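You operate a simulated robot arm through the tools that you are given. There is no shell and no other tool.

The job below is to be done with a simulated robot arm. You get a single attempt, and the scene is never put back.

TASK
Put things in order on the top of the gauge table. At the end: the beige glue dauber stands where the beige rubber block stood; the beige rubber block stands on top of the white tape roll; the cream felt pad from the top of the gauge table stands where the beige glue dauber stood; the green tin is on the beige short board; the yellow sleeve stands on top of the blue pad; whatever was shut is shut again. Leave all else as you found it, and nothing knocked over.

Only the result counts: the job must be done as asked and must still hold three seconds after the hand-in. Knocking over, shifting, dropping, spilling or breaking anything else fails it.

THE ROBOT
A 5-joint arm with a two-finger parallel gripper, fixed in place. Base frame: the origin is at the foot of the arm, x ahead of it, y to its left, z up; the work surface is at about z = 0. Units: mm, degrees, N and s.
With the tool pointing down near the work surface it reaches from about 260 to 680 mm from the base axis. Its first joint turns from -66.0 to 66.0 degrees. The tool tilts only in the upright plane through the base axis and itself; it spins freely about its own axis. Payload 2.9 kg.
The TCP is the grasp point between the finger pads, 30 mm short of the fingertips. In the tool frame z runs along the fingers and y along their closing line. The gripper opens to 110 mm. The fingers are 20 mm wide and 10 mm thick; the gripper's body (48 by 112 mm) begins 55 mm behind the TCP.
Orientation is told as [roll, pitch, yaw] about the base's x, y, z axes, in that order, counted from this pose: with the fingers straight down and closing along the base's y, the tool's x points along the base's -x, its y along +y and its z along -z.

THE INTERFACE
- The arm moves only by the tool jog_arm. Its argument "increments" is a list of rows, each a list of 7 numbers: the turn, a rotation vector about the tool's x, y, z in units of 5 degrees (1.0 is 5 degrees), then the shift along the tool's x, y, z in units of 40 mm (1.0 is 40 mm), then the gripper command, from -1 (fully open) to 1 (shut), values between in proportion. In form: [[ax, ay, az, dx, dy, dz, gripper], ...]. A call has 1 to 20 rows; each row shifts and turns the commanded pose from where the row before left it, along the tool's axes as they then stand. A call with a number of a shift or a turn outside -1 to 1 is refused whole. Each row takes 0.2 s and may step no farther than 50 mm and 8.6 degrees from the row before; otherwise, or with a gripper value out of range, the whole call is refused. A pose out of reach is approached as far as the arm can. The call stops where the force on the tool passes 40 N (or 10 N more than at its start, if that is more) or the arm is blocked; 0.2 s more then pass. The fingers move at their own pace (about 108 mm/s each) and stop on an object; they squeeze with about 44 N. The grip force told is the motor's: it shows also when the fingers shut on nothing. Time passes only in rows, and 0.2 s behind the last, so rows that do not move let the fingers close. It gives the time, the measured TCP pose, the force on the tool (base axes), the opening and the grip force at its end, in the units of the frame above (readings bear some noise), with the torque about the TCP (base axes, N m) and any sound that the robot's microphone picked up.
- Cameras (640 x 400 px; columns grow to the right, rows downward): "scene" is fixed at [50.3, -446.2, 596.6]; the picture's right is [0.77, -0.64, 0.00], its down [-0.41, -0.50, -0.77] and it looks along [0.49, 0.59, -0.64] (base axes); focal length 313 px, centre (320, 200). "wrist" rides on the gripper at [72, 17, -103] in the tool frame; the picture's right is [-0.23, 0.97, 0.00], its down [-0.76, -0.18, -0.62] and it looks along [-0.61, -0.14, 0.78] (tool axes); focal length 222 px, centre (320, 200). There is no depth. A picture from a camera that has moved, and an enlarged one, comes with that camera's place and axes in the base frame and with its lens. The place of the scene camera against the robot may be out by one fixed shift of up to 18 mm in any direction.
- capture(camera): a new picture of that camera. No time passes.
- zoom(camera, box): a new picture of the part [left, top, right, bottom] of that camera's present view, enlarged. No time passes.
- finish_job(): hands the job in; it is judged then, once.

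Nothing tells you positions but the pictures and the camera data. Unless the task says otherwise, let go and move clear before handing in.

The tools are called after "Emit:" by a JSON object that holds its "name" and its "arguments". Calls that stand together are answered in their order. jog_arm: Moves the arm, as the interface text tells. Its arguments: {"type":"object","properties":{"increments":{"type":"array","items":{"type":"array","items":{"type":"number"}}}},"required":["increments"]} The other tools are called the same way: capture (camera) takes a picture; zoom (camera, box) takes an enlarged picture of a part of a camera's view; finish_job () hands the job in.

At the start:

```text
time_s: 0.0
ee_pos: [245.6, 257.0, 326.4]
ee_rot: [-0.1, 0.0, 0.0]
wrist_force: [-0.2, -0.8, 0.0]
torque: [-0.01, -0.01, -0.01]
finger_gap: 110.1
grasp_force: 0.0
```

scene: 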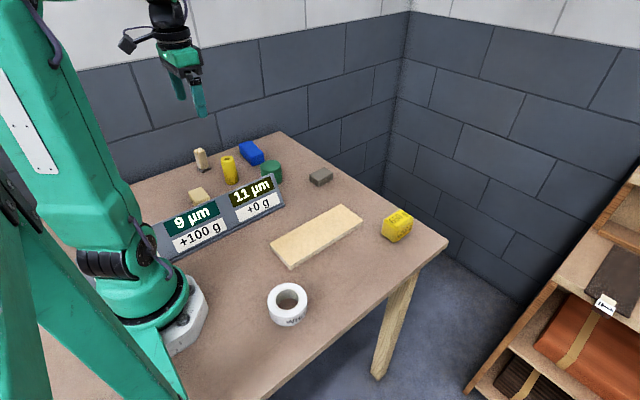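
wrist: 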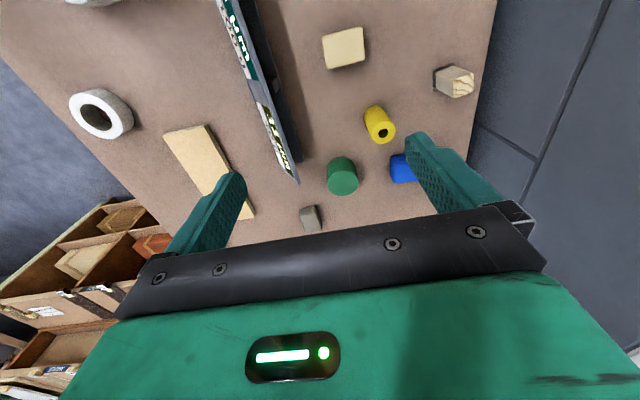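

I see a table with a gauge display panel, a yellow sleeve, a blue pad, a green tin, a board, a tape roll and some beige blocks. I'll zoom in for detail before moving anything.

Emit:
{"name": "zoom", "arguments": {"camera": "scene", "box": [160, 120, 360, 245]}}

Emit:
{"name": "zoom", "arguments": {"camera": "scene", "box": [250, 190, 450, 340]}}

Emit:
{"name": "zoom", "arguments": {"camera": "scene", "box": [460, 160, 640, 400]}}

Emit:
{"name": "zoom", "arguments": {"camera": "wrist", "box": [280, 0, 500, 240]}}

Emit:
{"name": "zoom", "arguments": {"camera": "wrist", "box": [40, 0, 320, 240]}}

Emit:
{"name": "zoom", "arguments": {"camera": "scene", "box": [180, 140, 300, 215]}}

```text
3.20 times, centred on (260, 182) of scene
camera zoom: at [50.3, -446.2, 596.6], right [0.77, -0.64, 0.0], down [-0.41, -0.5, -0.77], along [0.49, 0.59, -0.64], focal length 1001 px, centre (512, 256)
```

zoom: 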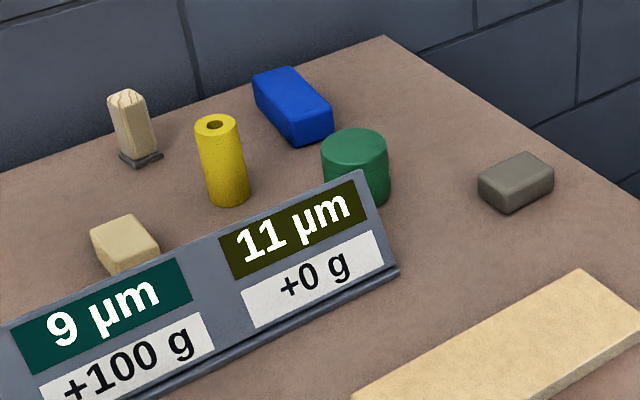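

```text
2.67 times, centred on (350, 265) of scene
camera zoom: at [50.3, -446.2, 596.6], right [0.77, -0.64, 0.0], down [-0.41, -0.5, -0.77], along [0.49, 0.59, -0.64], focal length 834 px, centre (240, 27)
```

zoom: 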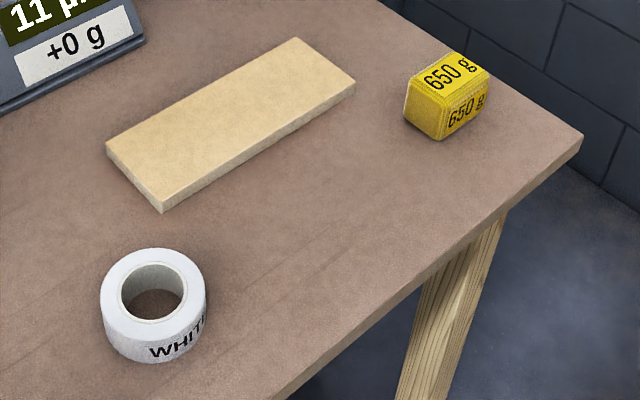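

```text
1.67 times, centred on (550, 280) of scene
camera zoom: at [50.3, -446.2, 596.6], right [0.77, -0.64, 0.0], down [-0.41, -0.5, -0.77], along [0.49, 0.59, -0.64], focal length 521 px, centre (-63, 67)
```

zoom: 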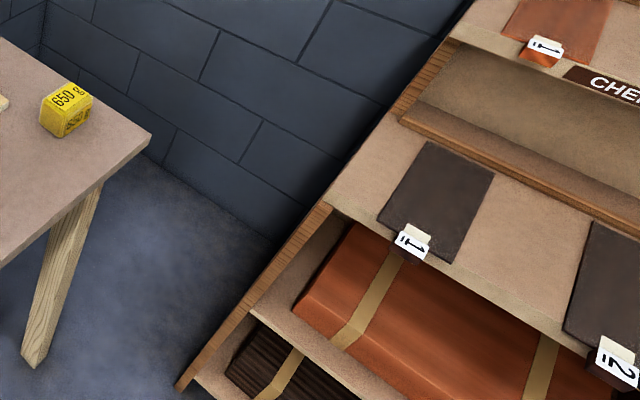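

```text
1.67 times, centred on (390, 120) of wrist
camera zoom: at [172.0, 276.0, 430.3], right [0.23, 0.97, 0.0], down [0.76, -0.18, 0.62], along [0.61, -0.14, -0.78], focal length 370 px, centre (203, 333)
```

zoom: 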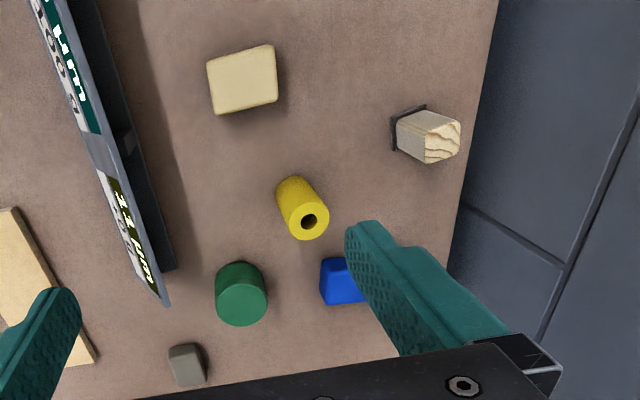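

```text
1.67 times, centred on (180, 120) of wrist
camera zoom: at [172.0, 276.0, 430.3], right [0.23, 0.97, 0.0], down [0.76, -0.18, 0.62], along [0.61, -0.14, -0.78], focal length 370 px, centre (553, 333)
```

zoom: 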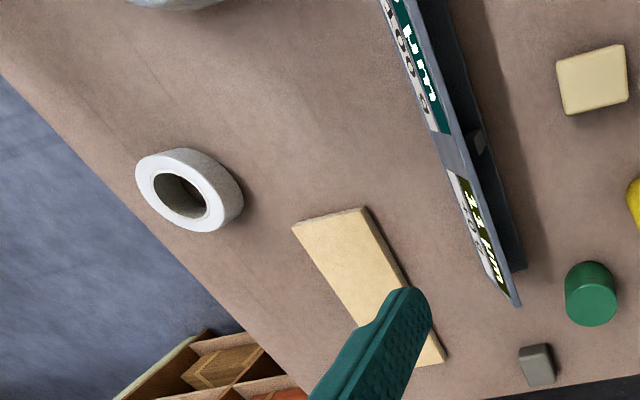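

```text
5.33 times, centred on (240, 178) of scene
camera zoom: at [50.3, -446.2, 596.6], right [0.77, -0.64, 0.0], down [-0.41, -0.5, -0.77], along [0.49, 0.59, -0.64], focal length 1668 px, centre (747, 320)
```

zoom: 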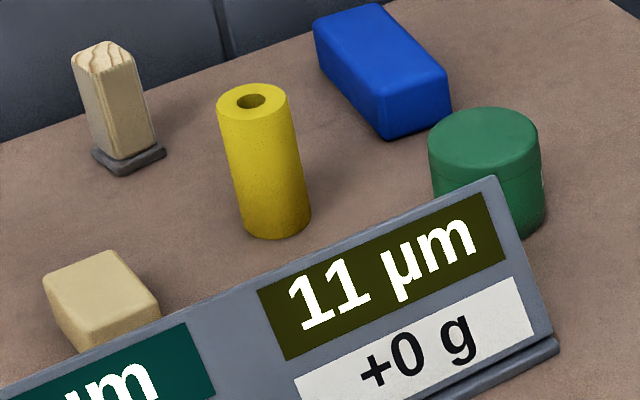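

I see the display panel with the beige block, dauber, sleeve, tin and blue pad behind it, and a grey block at the far side. The cream felt pad isn't identified yet, so I'll raise the arm and spin the camera to survey the rest of the table.

Emit:
{"name": "jog_arm", "arguments": {"increments": [[0, 0, 1, 0, 0, -0.1, -1], [0, 0, 1, 0, 0, -0.1, -1], [0, 0, 1, 0, 0, -0.1, -1], [0, 0, 1, 0, 0, -0.1, -1], [0, 0, 1, 0, 0, -0.1, -1], [0, 0, 1, 0, 0, -0.1, -1], [0, 0, 1, 0, 0, -0.1, -1], [0, 0, 1, 0, 0, -0.1, -1], [0, 0, 1, 0, 0, -0.1, -1], [0, 0, 1, 0, 0, -0.1, -1], [0, 0, 1, 0, 0, -0.1, -1], [0, 0, 1, 0, 0, -0.1, -1], [0, 0, 1, 0, 0, -0.1, -1], [0, 0, 1, 0, 0, -0.1, -1], [0, 0, 1, 0, 0, -0.1, -1], [0, 0, 1, 0, 0, -0.1, -1], [0, 0, 1, 0, 0, -0.1, -1], [0, 0, 1, 0, 0, -0.1, -1]]}}

Emit:
{"name": "capture", "arguments": {"camera": "wrist"}}

Emit:
{"name": "capture", "arguments": {"camera": "scene"}}

```text
time_s: 3.8
ee_pos: [246.0, 257.3, 399.2]
ee_rot: [-0.1, 0.1, -90.2]
wrist_force: [0.4, -0.1, 0.3]
torque: [-0.01, -0.02, -0.02]
finger_gap: 109.9
grasp_force: 0.0
```

```text
taken
camera wrist: at [262.0, 331.6, 503.2], right [0.97, -0.23, 0.0], down [-0.18, -0.76, 0.62], along [-0.14, -0.61, -0.78], focal length 222 px, centre (320, 200)
```

wrist: 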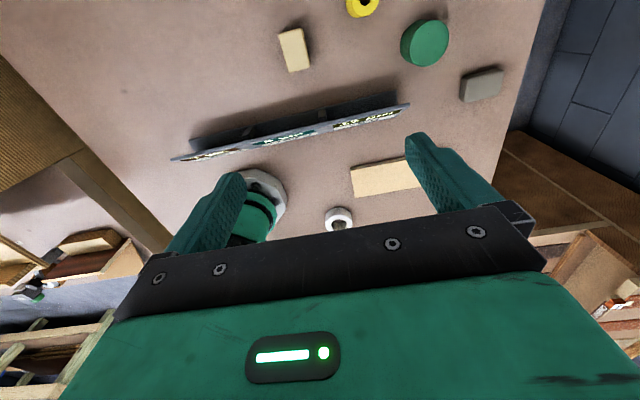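

```text
taken
```

scene: 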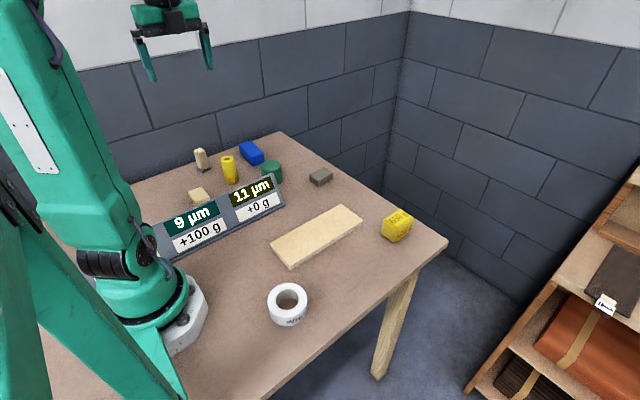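

Most of the table is visible from here, and shelves stand to the lower left. I'll zoom in on both areas.

Emit:
{"name": "zoom", "arguments": {"camera": "wrist", "box": [160, 0, 420, 180]}}

Emit:
{"name": "zoom", "arguments": {"camera": "wrist", "box": [0, 60, 200, 330]}}

Emit:
{"name": "zoom", "arguments": {"camera": "wrist", "box": [380, 0, 560, 120]}}

Emit:
{"name": "zoom", "arguments": {"camera": "wrist", "box": [500, 140, 640, 340]}}

```text
2.22 times, centred on (290, 90) of wrist
camera zoom: at [262.0, 331.6, 503.2], right [0.97, -0.23, 0.0], down [-0.18, -0.76, 0.62], along [-0.14, -0.61, -0.78], focal length 494 px, centre (387, 444)
```

zoom: 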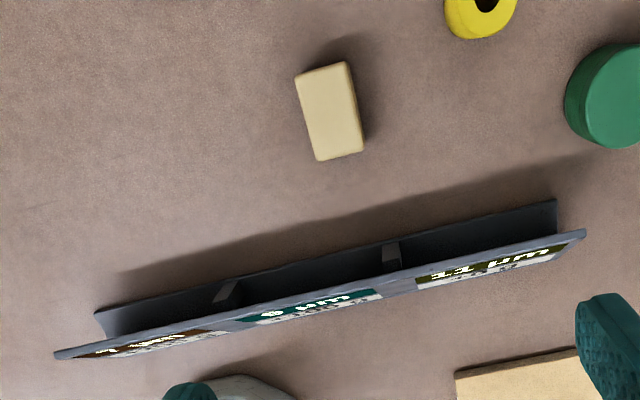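

```text
1.48 times, centred on (100, 195) of wrist
camera zoom: at [262.0, 331.6, 503.2], right [0.97, -0.23, 0.0], down [-0.18, -0.76, 0.62], along [-0.14, -0.61, -0.78], focal length 329 px, centre (646, 207)
```

zoom: 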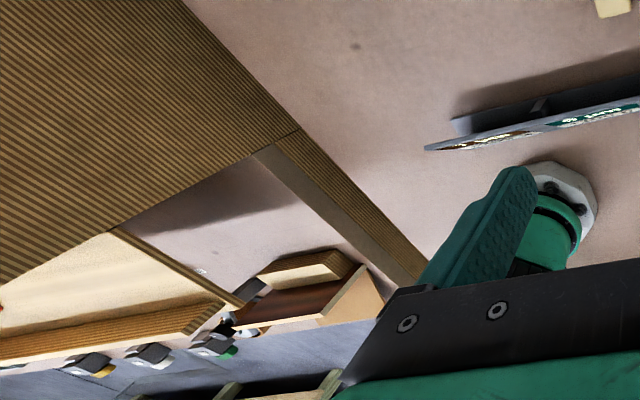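

```text
3.33 times, centred on (470, 60) of wrist
camera zoom: at [262.0, 331.6, 503.2], right [0.97, -0.23, 0.0], down [-0.18, -0.76, 0.62], along [-0.14, -0.61, -0.78], focal length 740 px, centre (-180, 667)
```

zoom: 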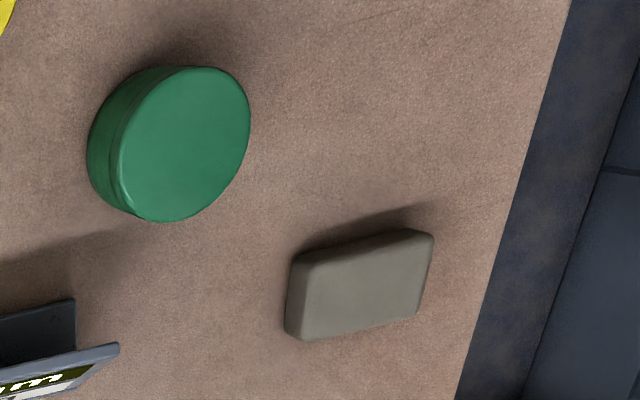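

```text
2.00 times, centred on (570, 240) of wrist
camera zoom: at [262.0, 331.6, 503.2], right [0.97, -0.23, 0.0], down [-0.18, -0.76, 0.62], along [-0.14, -0.61, -0.78], focal length 444 px, centre (-180, 120)
```

zoom: 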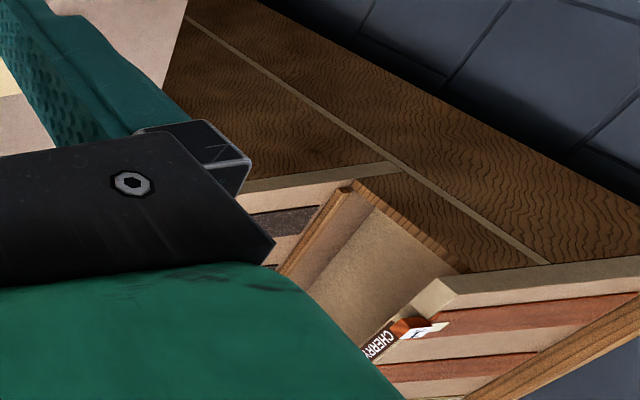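

The display has a third panel on its left, and no felt pad is visible yet. I'll keep spinning to look back at the rest of the table top.

Emit:
{"name": "jog_arm", "arguments": {"increments": [[0, 0, 1, 0, 0, 0, -1], [0, 0, 1, 0, 0, 0, -1], [0, 0, 1, 0, 0, 0, -1], [0, 0, 1, 0, 0, 0, -1], [0, 0, 1, 0, 0, 0, -1], [0, 0, 1, 0, 0, 0, -1], [0, 0, 1, 0, 0, 0, -1], [0, 0, 1, 0, 0, 0, -1], [0, 0, 1, 0, 0, 0, -1], [0, 0, 1, 0, 0, 0, -1], [0, 0, 1, 0, 0, 0, -1], [0, 0, 1, 0, 0, 0, -1], [0, 0, 1, 0, 0, 0, -1], [0, 0, 1, 0, 0, 0, -1], [0, 0, 1, 0, 0, 0, -1], [0, 0, 1, 0, 0, 0, -1], [0, 0, 1, 0, 0, 0, -1], [0, 0, 1, 0, 0, 0, -1]]}}

Emit:
{"name": "capture", "arguments": {"camera": "wrist"}}

```text
time_s: 7.6
ee_pos: [348.1, -45.3, 397.9]
ee_rot: [0.0, 0.1, -179.7]
wrist_force: [0.3, -0.1, 0.0]
torque: [0.0, 0.01, 0.02]
finger_gap: 109.9
grasp_force: 0.0
out of reach, approached as far as the arm can: row 8, 9, 10, 11, 12, 13, 14, 15, 16, 17, 18
```

```text
taken
camera wrist: at [419.7, -59.4, 502.2], right [-0.22, -0.97, 0.0], down [-0.76, 0.17, 0.62], along [-0.61, 0.14, -0.78], focal length 222 px, centre (320, 200)
```

wrist: 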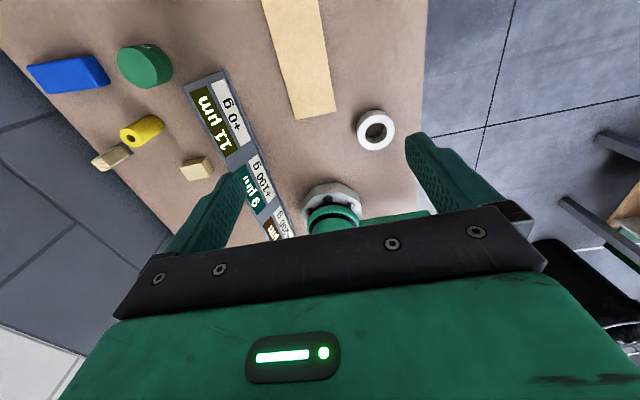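

The spin ran into a wrist limit and the arm swung to another spot. It stayed high, so nothing was touched. I'll zoom in on this view.

Emit:
{"name": "zoom", "arguments": {"camera": "wrist", "box": [20, 20, 220, 200]}}

Emit:
{"name": "zoom", "arguments": {"camera": "wrist", "box": [170, 60, 420, 250]}}

Emit:
{"name": "capture", "arguments": {"camera": "scene"}}

Emit:
{"name": "zoom", "arguments": {"camera": "wrist", "box": [520, 100, 640, 300]}}

```text
2.22 times, centred on (120, 110) of wrist
camera zoom: at [419.7, -59.4, 502.2], right [-0.22, -0.97, 0.0], down [-0.76, 0.17, 0.62], along [-0.61, 0.14, -0.78], focal length 494 px, centre (764, 400)
```

zoom: 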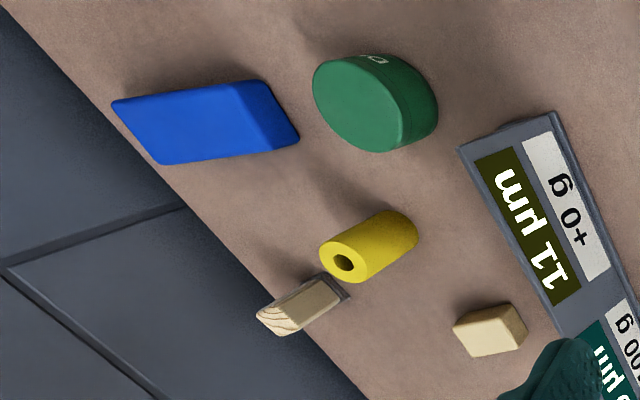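

```text
2.11 times, centred on (295, 155) of wrist
camera zoom: at [419.7, -59.4, 502.2], right [-0.22, -0.97, 0.0], down [-0.76, 0.17, 0.62], along [-0.61, 0.14, -0.78], focal length 468 px, centre (373, 295)
```

zoom: 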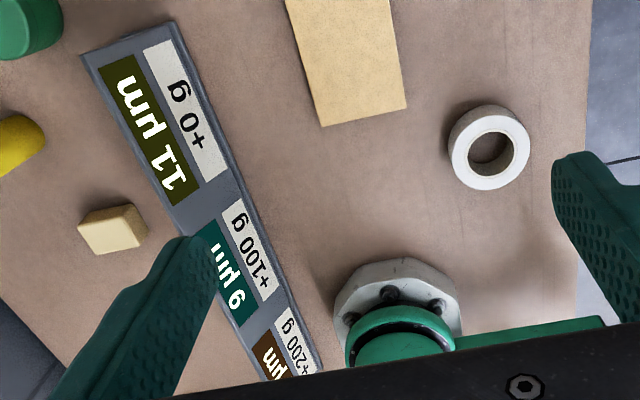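

```text
taken
```

scene: 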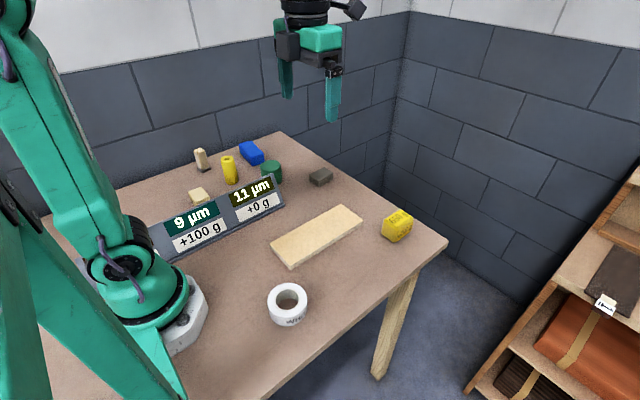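

```text
2.00 times, centred on (580, 200) of wrist
camera zoom: at [419.7, -59.4, 502.2], right [-0.22, -0.97, 0.0], down [-0.76, 0.17, 0.62], along [-0.61, 0.14, -0.78], focal length 444 px, centre (-200, 200)
```

zoom: 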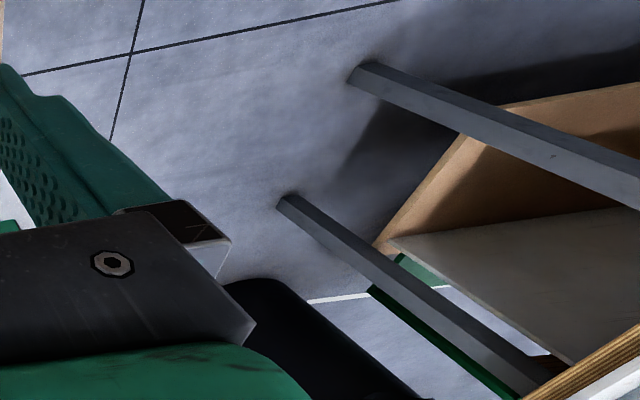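

Nothing new turned up on this side. I'll make one small spin back to learn whether the commanded pose is still at the old position.

Emit:
{"name": "jog_arm", "arguments": {"increments": [[0, 0, -0.5, 0, 0, 0, -1]]}}

```text
time_s: 8.0
ee_pos: [348.1, -44.2, 399.2]
ee_rot: [-0.1, 0.1, -177.5]
wrist_force: [0.2, -0.2, 0.6]
torque: [0.0, -0.03, 0.0]
finger_gap: 110.0
grasp_force: 0.0
```

The commanded pose follows the measured one, which makes this simpler. Next I'll move to the right side of the base and look at the table behind the arm's foot.

Emit:
{"name": "jog_arm", "arguments": {"increments": [[0, 0, 0, -0.617, 0.775, 0, -1], [0, 0, 0, -0.617, 0.775, 0, -1], [0, 0, 0, -0.617, 0.775, 0, -1], [0, 0, 0, -0.617, 0.775, 0, -1], [0, 0, 0, -0.617, 0.775, 0, -1], [0, 0, 0, -0.617, 0.775, 0, -1]]}}

Emit:
{"name": "capture", "arguments": {"camera": "wrist"}}

Emit:
{"name": "capture", "arguments": {"camera": "scene"}}

```text
time_s: 9.4
ee_pos: [207.3, -236.1, 400.8]
ee_rot: [0.0, 0.0, -177.5]
wrist_force: [-0.2, 0.4, 0.1]
torque: [0.01, 0.01, -0.02]
finger_gap: 110.2
grasp_force: 0.1
```

```text
taken
camera wrist: at [279.9, -247.8, 504.3], right [-0.18, -0.98, 0.0], down [-0.77, 0.14, 0.62], along [-0.61, 0.12, -0.78], focal length 222 px, centre (320, 200)
```

wrist: 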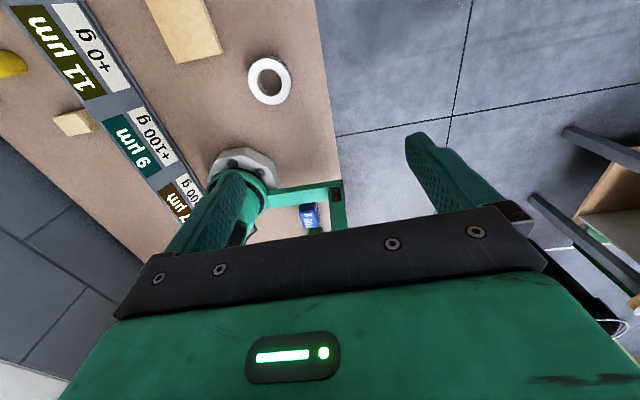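

```text
taken
```

scene: 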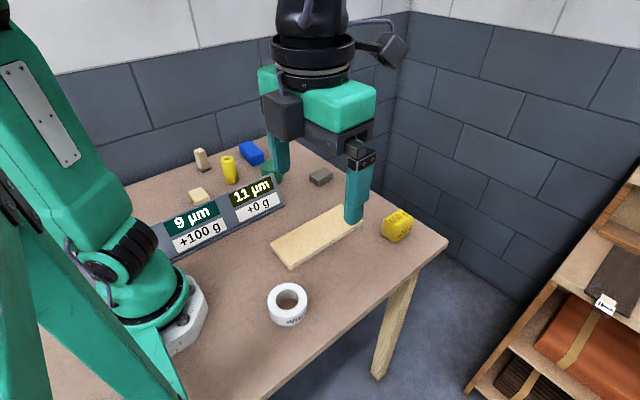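

There's a blue box and a green frame part near the table edge by the base. I'll zoom in on them.

Emit:
{"name": "zoom", "arguments": {"camera": "wrist", "box": [130, 130, 380, 260]}}

Emit:
{"name": "zoom", "arguments": {"camera": "wrist", "box": [0, 0, 340, 220]}}

Emit:
{"name": "zoom", "arguments": {"camera": "wrist", "box": [500, 80, 640, 320]}}

```text
2.56 times, centred on (255, 195) of wrist
camera zoom: at [279.9, -247.8, 504.3], right [-0.18, -0.98, 0.0], down [-0.77, 0.14, 0.62], along [-0.61, 0.12, -0.78], focal length 569 px, centre (486, 213)
```

zoom: 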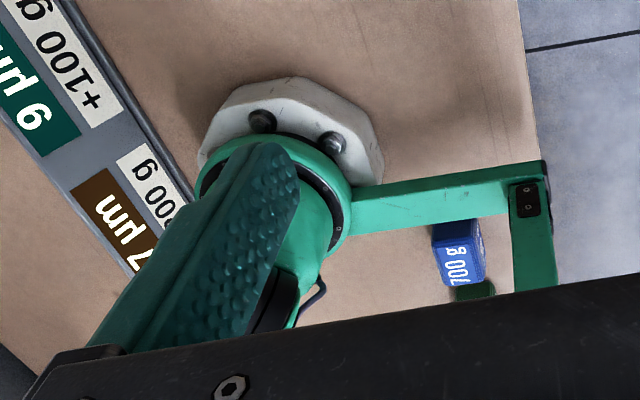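

```text
1.82 times, centred on (170, 110) of wrist
camera zoom: at [279.9, -247.8, 504.3], right [-0.18, -0.98, 0.0], down [-0.77, 0.14, 0.62], along [-0.61, 0.12, -0.78], focal length 404 px, centre (593, 364)
```

zoom: 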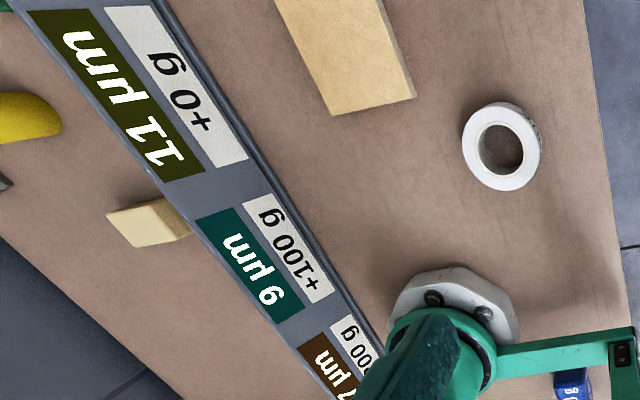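

```text
1.67 times, centred on (570, 200) of wrist
camera zoom: at [279.9, -247.8, 504.3], right [-0.18, -0.98, 0.0], down [-0.77, 0.14, 0.62], along [-0.61, 0.12, -0.78], focal length 370 px, centre (-97, 200)
```

zoom: 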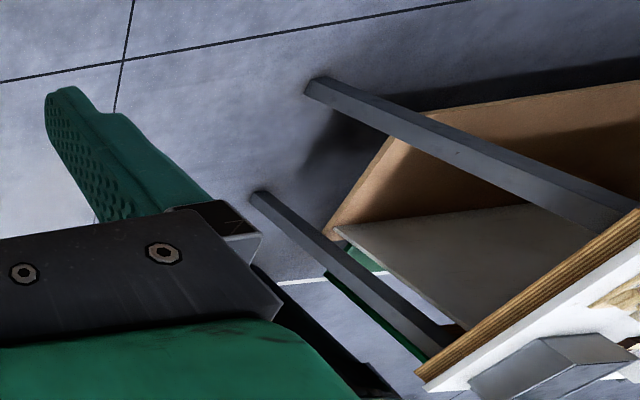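

There's a 700 g weight and a green item far behind the base, out of reach. I'll unwind the wrist and then look at the back-left area up close to identify the pads.

Emit:
{"name": "jog_arm", "arguments": {"increments": [[0, 0, -1, 0, 0, 0, -1], [0, 0, -1, 0, 0, 0, -1], [0, 0, -1, 0, 0, 0, -1], [0, 0, -1, 0, 0, 0, -1], [0, 0, -1, 0, 0, 0, -1], [0, 0, -1, 0, 0, 0, -1], [0, 0, -1, 0, 0, 0, -1], [0, 0, -1, 0, 0, 0, -1], [0, 0, -1, 0, 0, 0, -1], [0, 0, -1, 0, 0, 0, -1], [0, 0, -1, 0, 0, 0, -1], [0, 0, -1, 0, 0, 0, -1], [0, 0, -1, 0, 0, 0, -1], [0, 0, -1, 0, 0, 0, -1], [0, 0, -1, 0, 0, 0, -1], [0, 0, -1, 0, 0, 0, -1], [0, 0, -1, 0, 0, 0, -1], [0, 0, -1, 0, 0, 0, -1], [0, 0, -1, 0, 0, 0, -1], [0, 0, -1, 0, 0, 0, -1]]}}

Emit:
{"name": "capture", "arguments": {"camera": "wrist"}}

Emit:
{"name": "jog_arm", "arguments": {"increments": [[0, 0, -1, 0, 0, 0, -1], [0, 0, -1, 0, 0, 0, -1], [0, 0, -1, 0, 0, 0, -1], [0, 0, -1, 0, 0, 0, -1], [0, 0, -1, 0, 0, 0, -1], [0, 0, -1, 0, 0, 0, -1], [0, 0, -1, 0, 0, 0, -1], [0, 0, -1, 0, 0, 0, -1], [0, 0, -1, 0, 0, 0, -1], [0, 0, -1, 0, 0, 0, -1], [0, 0, -1, 0, 0, 0, -1], [0, 0, -1, 0, 0, 0, -1], [0, 0, -1, 0, 0, 0, -1], [0, 0, -1, 0, 0, 0, -1], [0, 0, -1, 0, 0, 0, -1], [0, 0, -0.5, 0, 0, 0, -1]]}}

Emit:
{"name": "capture", "arguments": {"camera": "wrist"}}

```text
time_s: 13.6
ee_pos: [209.5, -236.0, 396.7]
ee_rot: [0.0, 0.1, -77.4]
wrist_force: [0.5, 0.0, 0.4]
torque: [0.0, -0.01, 0.02]
finger_gap: 110.4
grasp_force: 0.0
```

```text
taken
camera wrist: at [209.4, -160.4, 501.7], right [1.0, -0.01, 0.0], down [-0.01, -0.78, 0.62], along [-0.01, -0.62, -0.78], focal length 222 px, centre (320, 200)
```

wrist: 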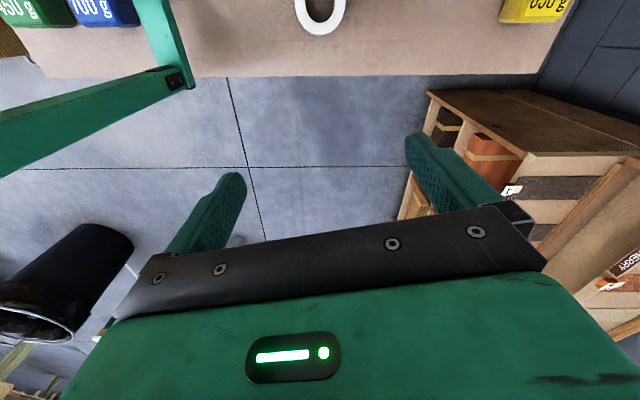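

```text
time_s: 17.0
ee_pos: [206.9, -236.3, 399.3]
ee_rot: [-0.1, 0.1, 0.1]
wrist_force: [0.4, -0.5, -0.3]
torque: [-0.01, 0.0, -0.05]
finger_gap: 109.9
grasp_force: 0.0
```

```text
taken
camera wrist: at [134.8, -218.1, 502.8], right [0.23, 0.97, 0.0], down [0.76, -0.18, 0.62], along [0.61, -0.14, -0.78], focal length 222 px, centre (320, 200)
```

wrist: 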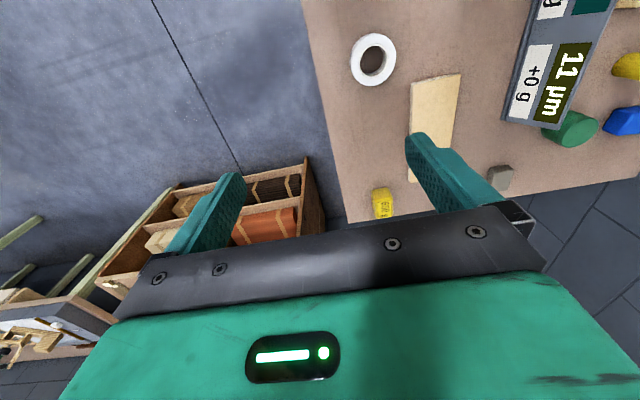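

The tape roll, board, weights and shelves are visible here. I'll zoom in on the tape roll, including inside its hole, and on the grey block.

Emit:
{"name": "zoom", "arguments": {"camera": "wrist", "box": [330, 10, 530, 230]}}

Emit:
{"name": "zoom", "arguments": {"camera": "wrist", "box": [480, 20, 640, 220]}}

Emit:
{"name": "zoom", "arguments": {"camera": "scene", "box": [290, 150, 350, 200]}}

Emit:
{"name": "zoom", "arguments": {"camera": "scene", "box": [185, 140, 245, 210]}}

Emit:
{"name": "zoom", "arguments": {"camera": "wrist", "box": [60, 150, 340, 360]}}

```text
1.82 times, centred on (430, 120) of wrist
camera zoom: at [134.8, -218.1, 502.8], right [0.23, 0.97, 0.0], down [0.76, -0.18, 0.62], along [0.61, -0.14, -0.78], focal length 404 px, centre (120, 346)
```

zoom: 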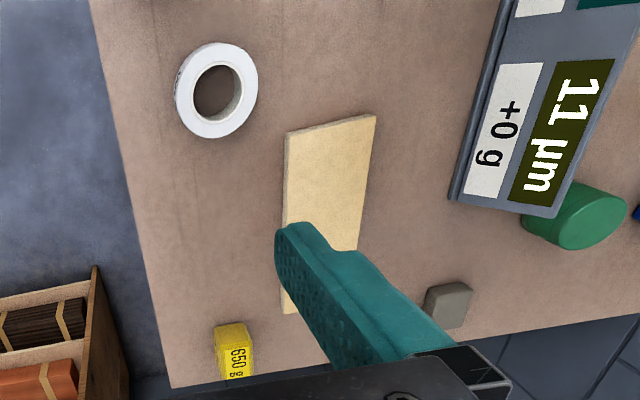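

```text
2.00 times, centred on (560, 120) of wrist
camera zoom: at [134.8, -218.1, 502.8], right [0.23, 0.97, 0.0], down [0.76, -0.18, 0.62], along [0.61, -0.14, -0.78], focal length 444 px, centre (-160, 360)
```

zoom: 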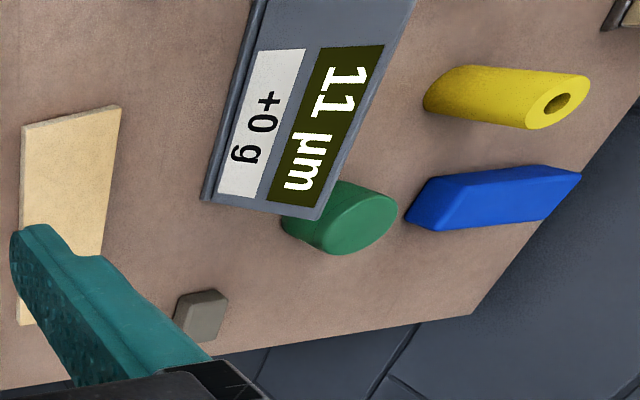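

```text
8.00 times, centred on (320, 175) of scene
camera zoom: at [50.3, -446.2, 596.6], right [0.77, -0.64, 0.0], down [-0.41, -0.5, -0.77], along [0.49, 0.59, -0.64], focal length 2502 px, centre (320, 400)
```

zoom: 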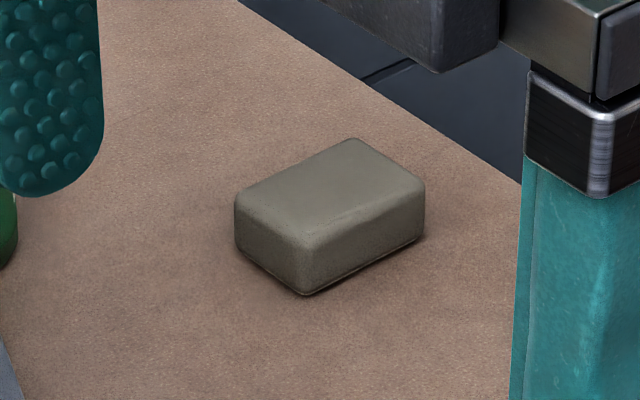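

```text
5.71 times, centred on (215, 175) of scene
camera zoom: at [50.3, -446.2, 596.6], right [0.77, -0.64, 0.0], down [-0.41, -0.5, -0.77], along [0.49, 0.59, -0.64], focal length 1787 px, centre (920, 343)
```

zoom: 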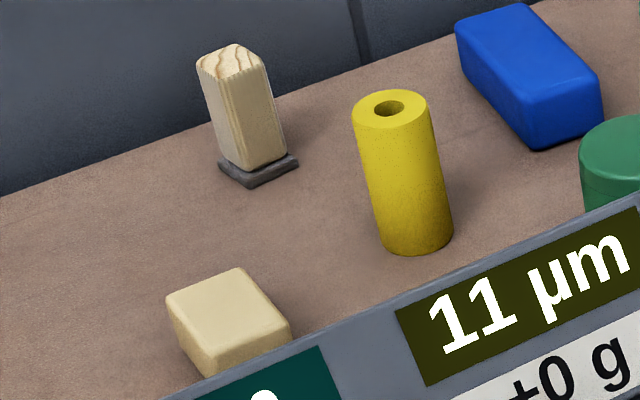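

```text
1.90 times, centred on (200, 255) of wrist
camera zoom: at [134.8, -218.1, 502.8], right [0.23, 0.97, 0.0], down [0.76, -0.18, 0.62], along [0.61, -0.14, -0.78], focal length 423 px, centre (549, 95)
```

zoom: 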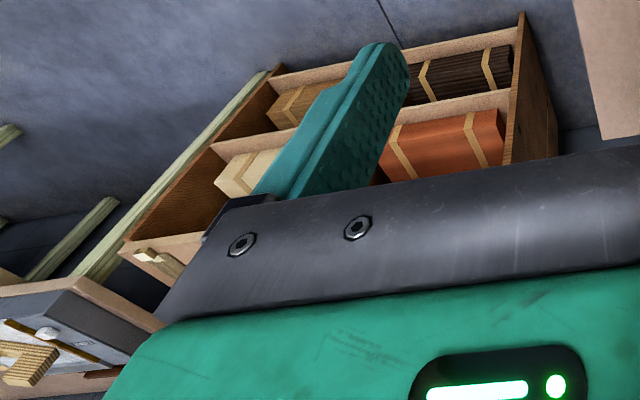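

After surveying nearly everything, only two unidentified small blocks remain: the pale block behind the display and the taupe block at the far side. I'll move to the left-back area for close-ups to settle which is felt and which is rubber.

Emit:
{"name": "jog_arm", "arguments": {"increments": [[0, 0, 0, -0.511, 0.843, 0, -1], [0, 0, 0, -0.511, 0.843, 0, -1], [0, 0, 0, -0.511, 0.843, 0, -1], [0, 0, 0, -0.511, 0.843, 0, -1], [0, 0, 0, -0.511, 0.843, 0, -1], [0, 0, 0, -0.511, 0.843, 0, -1], [0, 0, 0, -0.511, 0.843, 0, -1], [0, 0, 0, 0.375, 0.875, 0.2, -1], [0, 0, 0, 0.375, 0.875, 0.2, -1], [0, 0, 0, 0.375, 0.875, 0.2, -1], [0, 0, 0, 0.375, 0.875, 0.2, -1], [0, 0, 0, 0.375, 0.875, 0.2, -1], [0, 0, 0, 0.375, 0.875, 0.2, -1], [0, 0, 0, 0.375, 0.875, 0.2, -1], [0, 0, 0, 0.375, 0.875, 0.2, -1]]}}

Emit:
{"name": "capture", "arguments": {"camera": "wrist"}}

Emit:
{"name": "zoom", "arguments": {"camera": "wrist", "box": [260, 0, 500, 180]}}

Emit:
{"name": "zoom", "arguments": {"camera": "wrist", "box": [280, 20, 400, 110]}}

```text
time_s: 20.2
ee_pos: [229.3, 278.6, 330.7]
ee_rot: [0.0, 0.0, -0.1]
wrist_force: [-0.2, 0.6, -1.0]
torque: [0.02, -0.01, 0.03]
finger_gap: 109.9
grasp_force: 0.1
```

```text
taken
camera wrist: at [156.3, 297.8, 435.5], right [0.23, 0.97, 0.0], down [0.76, -0.18, 0.62], along [0.61, -0.14, -0.78], focal length 222 px, centre (320, 200)
```

wrist: 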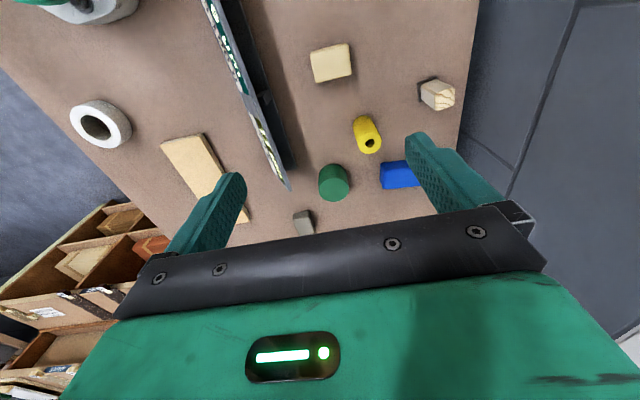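

```text
2.22 times, centred on (380, 90) of wrist
camera zoom: at [156.3, 297.8, 435.5], right [0.23, 0.97, 0.0], down [0.76, -0.18, 0.62], along [0.61, -0.14, -0.78], focal length 494 px, centre (187, 444)
```

zoom: 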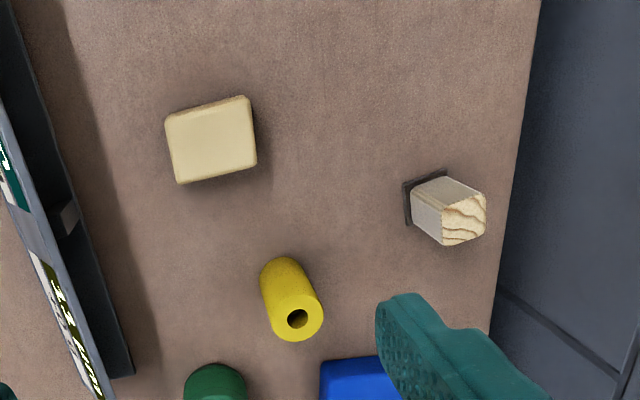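

```text
4.44 times, centred on (340, 65) of wrist
camera zoom: at [156.3, 297.8, 435.5], right [0.23, 0.97, 0.0], down [0.76, -0.18, 0.62], along [0.61, -0.14, -0.78], focal length 987 px, centre (231, 800)
```

zoom: 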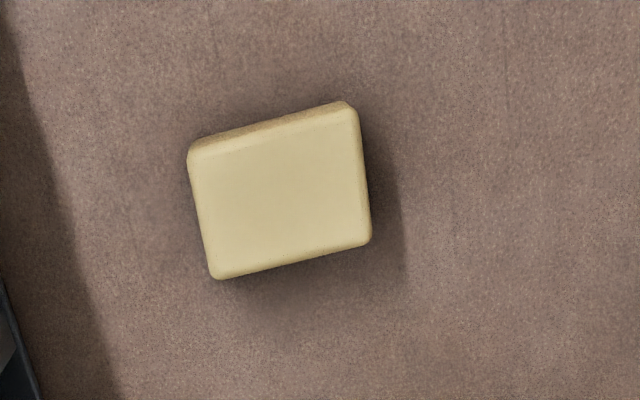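

The pale block is smooth with rounded edges, and I see no other object behind the display. Next I'll take a close look at the taupe block and the tin.

Emit:
{"name": "jog_arm", "arguments": {"increments": [[0, 0, 0, -0.718, -0.496, 0.289, -1], [0, 0, 0, -0.718, -0.496, 0.289, -1], [0, 0, 0, -0.718, -0.496, 0.289, -1], [0, 0, 0, -0.718, -0.496, 0.289, -1], [0, 0, 0, -0.718, -0.496, 0.289, -1], [0, 0, 0, -0.718, -0.496, 0.289, -1], [0, 0, 0, -0.718, -0.496, 0.289, -1]]}}

Emit:
{"name": "capture", "arguments": {"camera": "wrist"}}

Emit:
{"name": "zoom", "arguments": {"camera": "wrist", "box": [220, 60, 460, 220]}}

```text
time_s: 21.8
ee_pos: [432.4, 138.2, 255.8]
ee_rot: [0.0, -0.1, -0.1]
wrist_force: [-0.8, -0.2, 0.2]
torque: [0.05, 0.02, 0.01]
finger_gap: 110.0
grasp_force: 0.0
```

```text
taken
camera wrist: at [359.5, 158.0, 359.6], right [0.23, 0.97, 0.0], down [0.76, -0.18, 0.62], along [0.61, -0.14, -0.78], focal length 222 px, centre (320, 200)
```

wrist: 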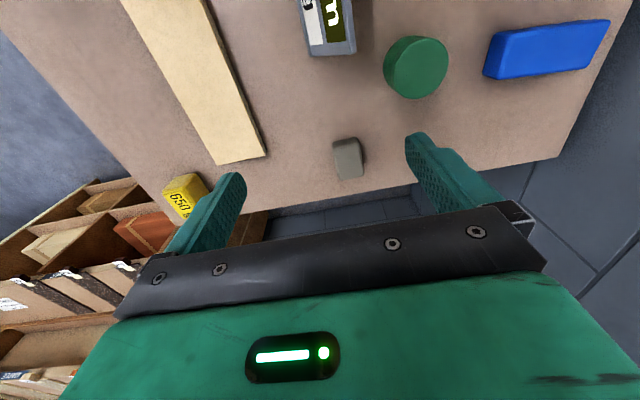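

```text
2.50 times, centred on (340, 140) of wrist
camera zoom: at [359.5, 158.0, 359.6], right [0.23, 0.97, 0.0], down [0.76, -0.18, 0.62], along [0.61, -0.14, -0.78], focal length 555 px, centre (270, 350)
```

zoom: 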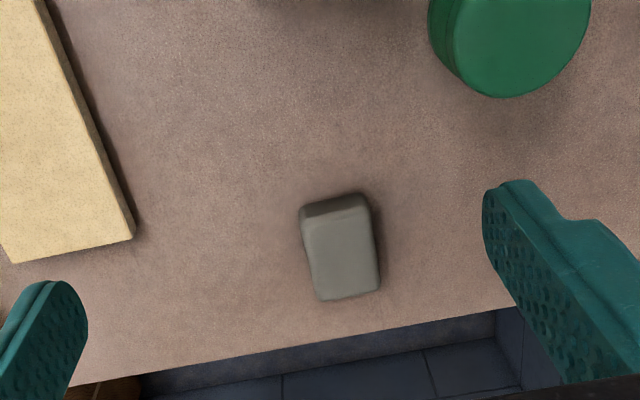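

The taupe block is small, smooth and greyish, with the tin and blue pad just beyond it. I'll make a null move to judge the reading noise and then capture again.

Emit:
{"name": "jog_arm", "arguments": {"increments": [[0, 0, 0, 0, 0, 0, -1]]}}

Emit:
{"name": "jog_arm", "arguments": {"increments": [[0, 0, 0, 0, 0, 0, -1]]}}

Emit:
{"name": "jog_arm", "arguments": {"increments": [[0, 0, 0, 0, 0, 0, -1]]}}

Emit:
{"name": "zoom", "arguments": {"camera": "wrist", "box": [320, 0, 640, 200]}}

Emit:
{"name": "zoom", "arguments": {"camera": "wrist", "box": [100, 0, 340, 180]}}

Emit:
{"name": "zoom", "arguments": {"camera": "wrist", "box": [0, 170, 180, 400]}}

```text
time_s: 22.2
ee_pos: [431.9, 138.7, 255.3]
ee_rot: [0.0, 0.0, 0.0]
wrist_force: [0.6, 0.2, -0.7]
torque: [-0.05, -0.03, 0.0]
finger_gap: 109.9
grasp_force: 0.0
```

```text
time_s: 22.6
ee_pos: [431.8, 139.8, 254.9]
ee_rot: [0.0, 0.0, 0.0]
wrist_force: [-0.5, -0.6, -0.4]
torque: [-0.01, -0.01, -0.01]
finger_gap: 110.1
grasp_force: 0.0
```

```text
time_s: 23.0
ee_pos: [431.1, 139.7, 256.4]
ee_rot: [0.0, 0.0, 0.0]
wrist_force: [0.8, -0.6, -0.8]
torque: [-0.01, 0.0, -0.04]
finger_gap: 109.8
grasp_force: 0.1
```

```text
2.00 times, centred on (480, 100) of wrist
camera zoom: at [359.1, 158.4, 359.8], right [0.23, 0.97, 0.0], down [0.76, -0.18, 0.62], along [0.61, -0.14, -0.78], focal length 444 px, centre (0, 400)
```

zoom: 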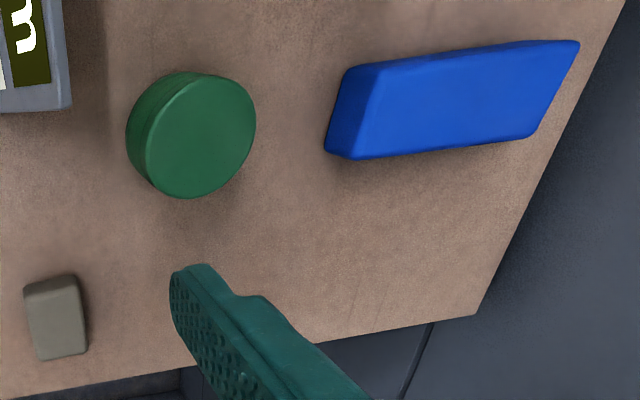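

```text
2.22 times, centred on (220, 90) of wrist
camera zoom: at [359.1, 158.4, 359.8], right [0.23, 0.97, 0.0], down [0.76, -0.18, 0.62], along [0.61, -0.14, -0.78], focal length 494 px, centre (542, 444)
```

zoom: 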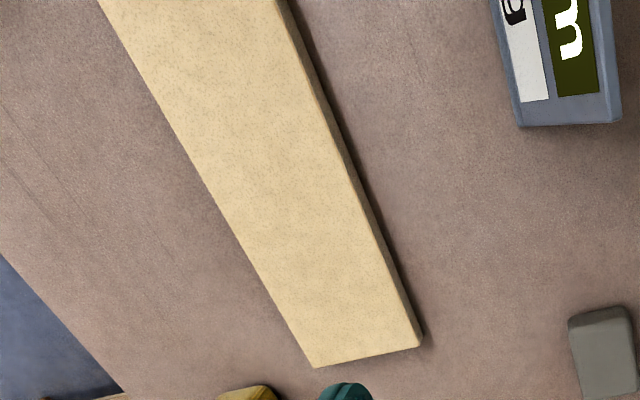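

```text
1.74 times, centred on (90, 285) of wrist
camera zoom: at [359.1, 158.4, 359.8], right [0.23, 0.97, 0.0], down [0.76, -0.18, 0.62], along [0.61, -0.14, -0.78], focal length 386 px, centre (720, 52)
```

zoom: 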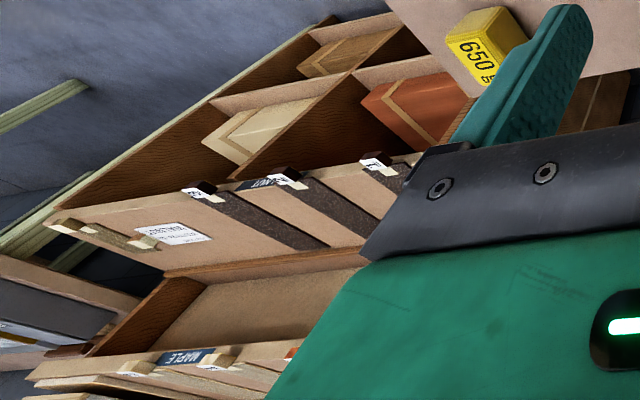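

Reading noise is about 1 mm. I'll zoom in tightly on the taupe block to compare its surface with the pale block's.

Emit:
{"name": "zoom", "arguments": {"camera": "wrist", "box": [325, 130, 373, 184]}}

Emit:
{"name": "zoom", "arguments": {"camera": "scene", "box": [186, 182, 216, 206]}}

Emit:
{"name": "zoom", "arguments": {"camera": "scene", "box": [305, 163, 337, 190]}}

Emit:
{"name": "zoom", "arguments": {"camera": "scene", "box": [190, 144, 216, 176]}}

Emit:
{"name": "zoom", "arguments": {"camera": "scene", "box": [260, 275, 320, 330]}}

```text
7.41 times, centred on (349, 157) of wrist
camera zoom: at [359.1, 158.4, 359.8], right [0.23, 0.97, 0.0], down [0.76, -0.18, 0.62], along [0.61, -0.14, -0.78], focal length 1645 px, centre (105, 518)
```

zoom: 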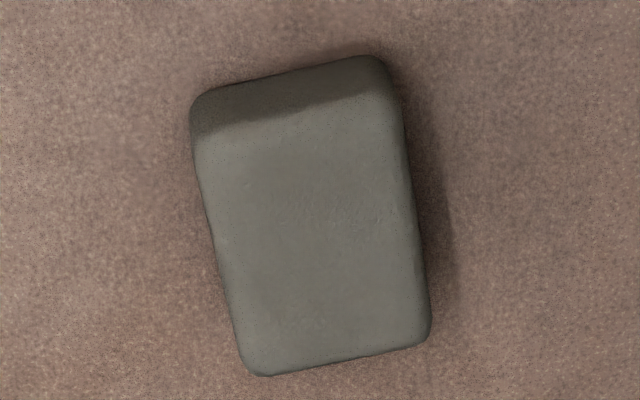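

```text
16.00 times, centred on (201, 194) of scene
camera zoom: at [50.3, -446.2, 596.6], right [0.77, -0.64, 0.0], down [-0.41, -0.5, -0.77], along [0.49, 0.59, -0.64], focal length 5003 px, centre (2224, 296)
```

zoom: 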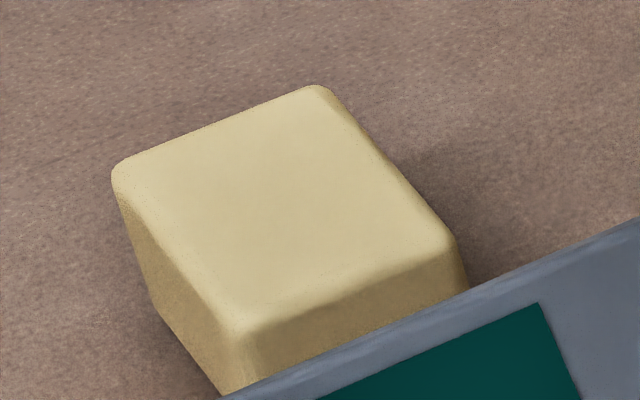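

```text
14.81 times, centred on (321, 176) of scene
camera zoom: at [50.3, -446.2, 596.6], right [0.77, -0.64, 0.0], down [-0.41, -0.5, -0.77], along [0.49, 0.59, -0.64], focal length 4633 px, centre (305, 548)
```

zoom: 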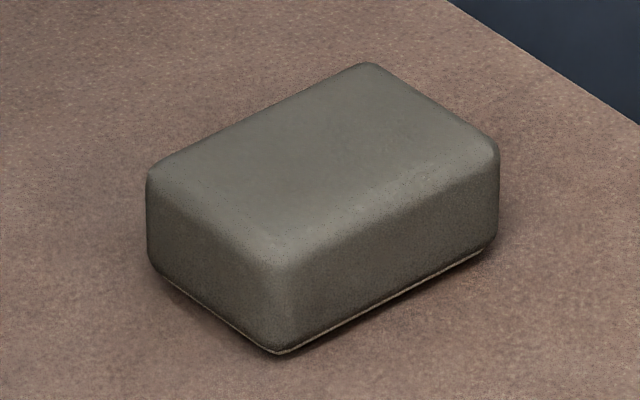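

```text
12.50 times, centred on (203, 160) of scene
camera zoom: at [50.3, -446.2, 596.6], right [0.77, -0.64, 0.0], down [-0.41, -0.5, -0.77], along [0.49, 0.59, -0.64], focal length 3909 px, centre (1782, 700)
```

zoom: 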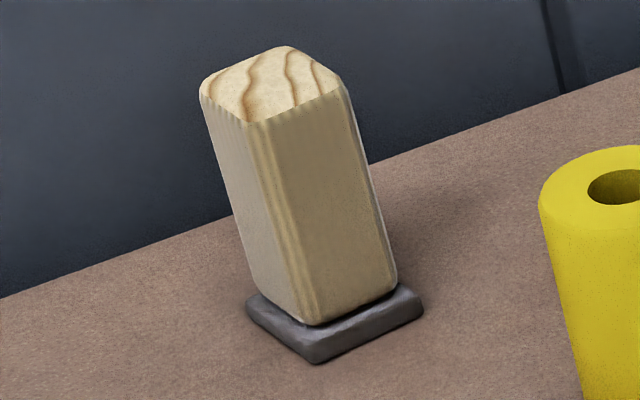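

```text
7.27 times, centred on (290, 302) of scene
camera zoom: at [50.3, -446.2, 596.6], right [0.77, -0.64, 0.0], down [-0.41, -0.5, -0.77], along [0.49, 0.59, -0.64], focal length 2274 px, centre (538, -546)
```

zoom: 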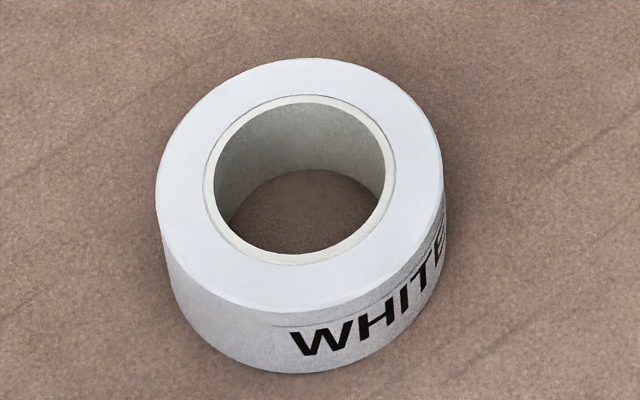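

The taupe block shows a thin cream line along its bottom edge, which matters for identifying it. I'll lower the camera to look at that edge from close range and a low angle.

Emit:
{"name": "jog_arm", "arguments": {"increments": [[0, 0, 0, -0.11, 0.07, 0.95, -1], [0, 0, 0, -0.11, 0.07, 0.95, -1], [0, 0, 0, -0.11, 0.07, 0.95, -1], [0, 0, 0, -0.11, 0.07, 0.95, -1]]}}

Emit:
{"name": "capture", "arguments": {"camera": "wrist"}}

Emit:
{"name": "zoom", "arguments": {"camera": "wrist", "box": [280, 150, 420, 250]}}

Emit:
{"name": "zoom", "arguments": {"camera": "scene", "box": [230, 130, 290, 190]}}

```text
time_s: 24.0
ee_pos: [446.8, 152.2, 98.6]
ee_rot: [0.0, 0.1, 0.1]
wrist_force: [0.2, 0.0, 0.2]
torque: [0.05, 0.02, 0.02]
finger_gap: 109.9
grasp_force: 0.0
```

```text
taken
camera wrist: at [373.8, 170.8, 202.4], right [0.23, 0.97, 0.0], down [0.76, -0.18, 0.62], along [0.61, -0.14, -0.78], focal length 222 px, centre (320, 200)
```

wrist: 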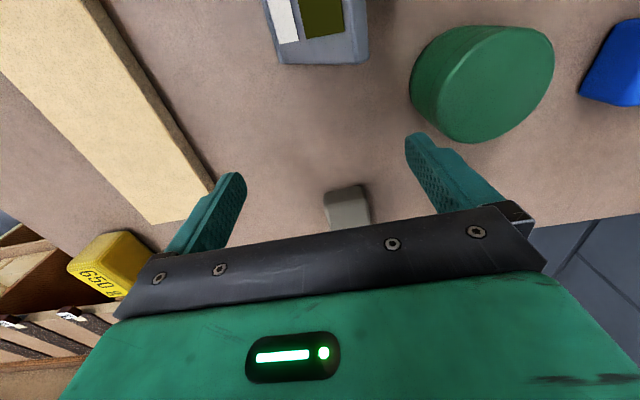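

```text
4.00 times, centred on (350, 200) of wrist
camera zoom: at [373.8, 170.8, 202.4], right [0.23, 0.97, 0.0], down [0.76, -0.18, 0.62], along [0.61, -0.14, -0.78], focal length 888 px, centre (200, 200)
```

zoom: 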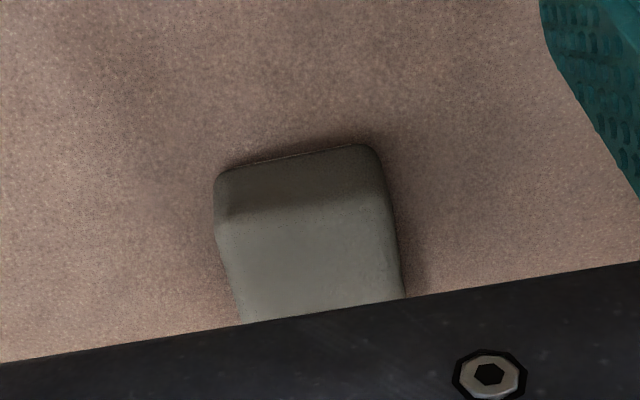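

```text
6.67 times, centred on (260, 160) of scene
camera zoom: at [50.3, -446.2, 596.6], right [0.77, -0.64, 0.0], down [-0.41, -0.5, -0.77], along [0.49, 0.59, -0.64], focal length 2085 px, centre (720, 467)
```

zoom: 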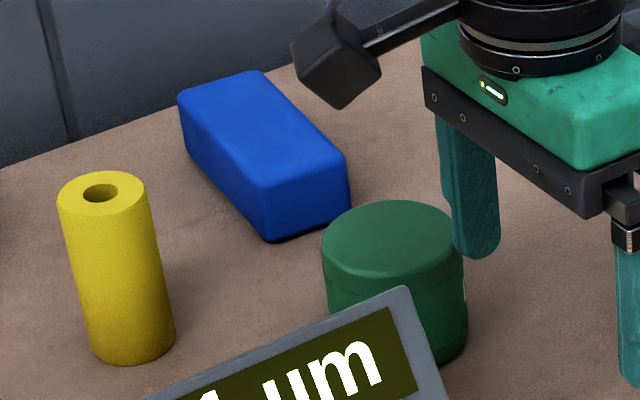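

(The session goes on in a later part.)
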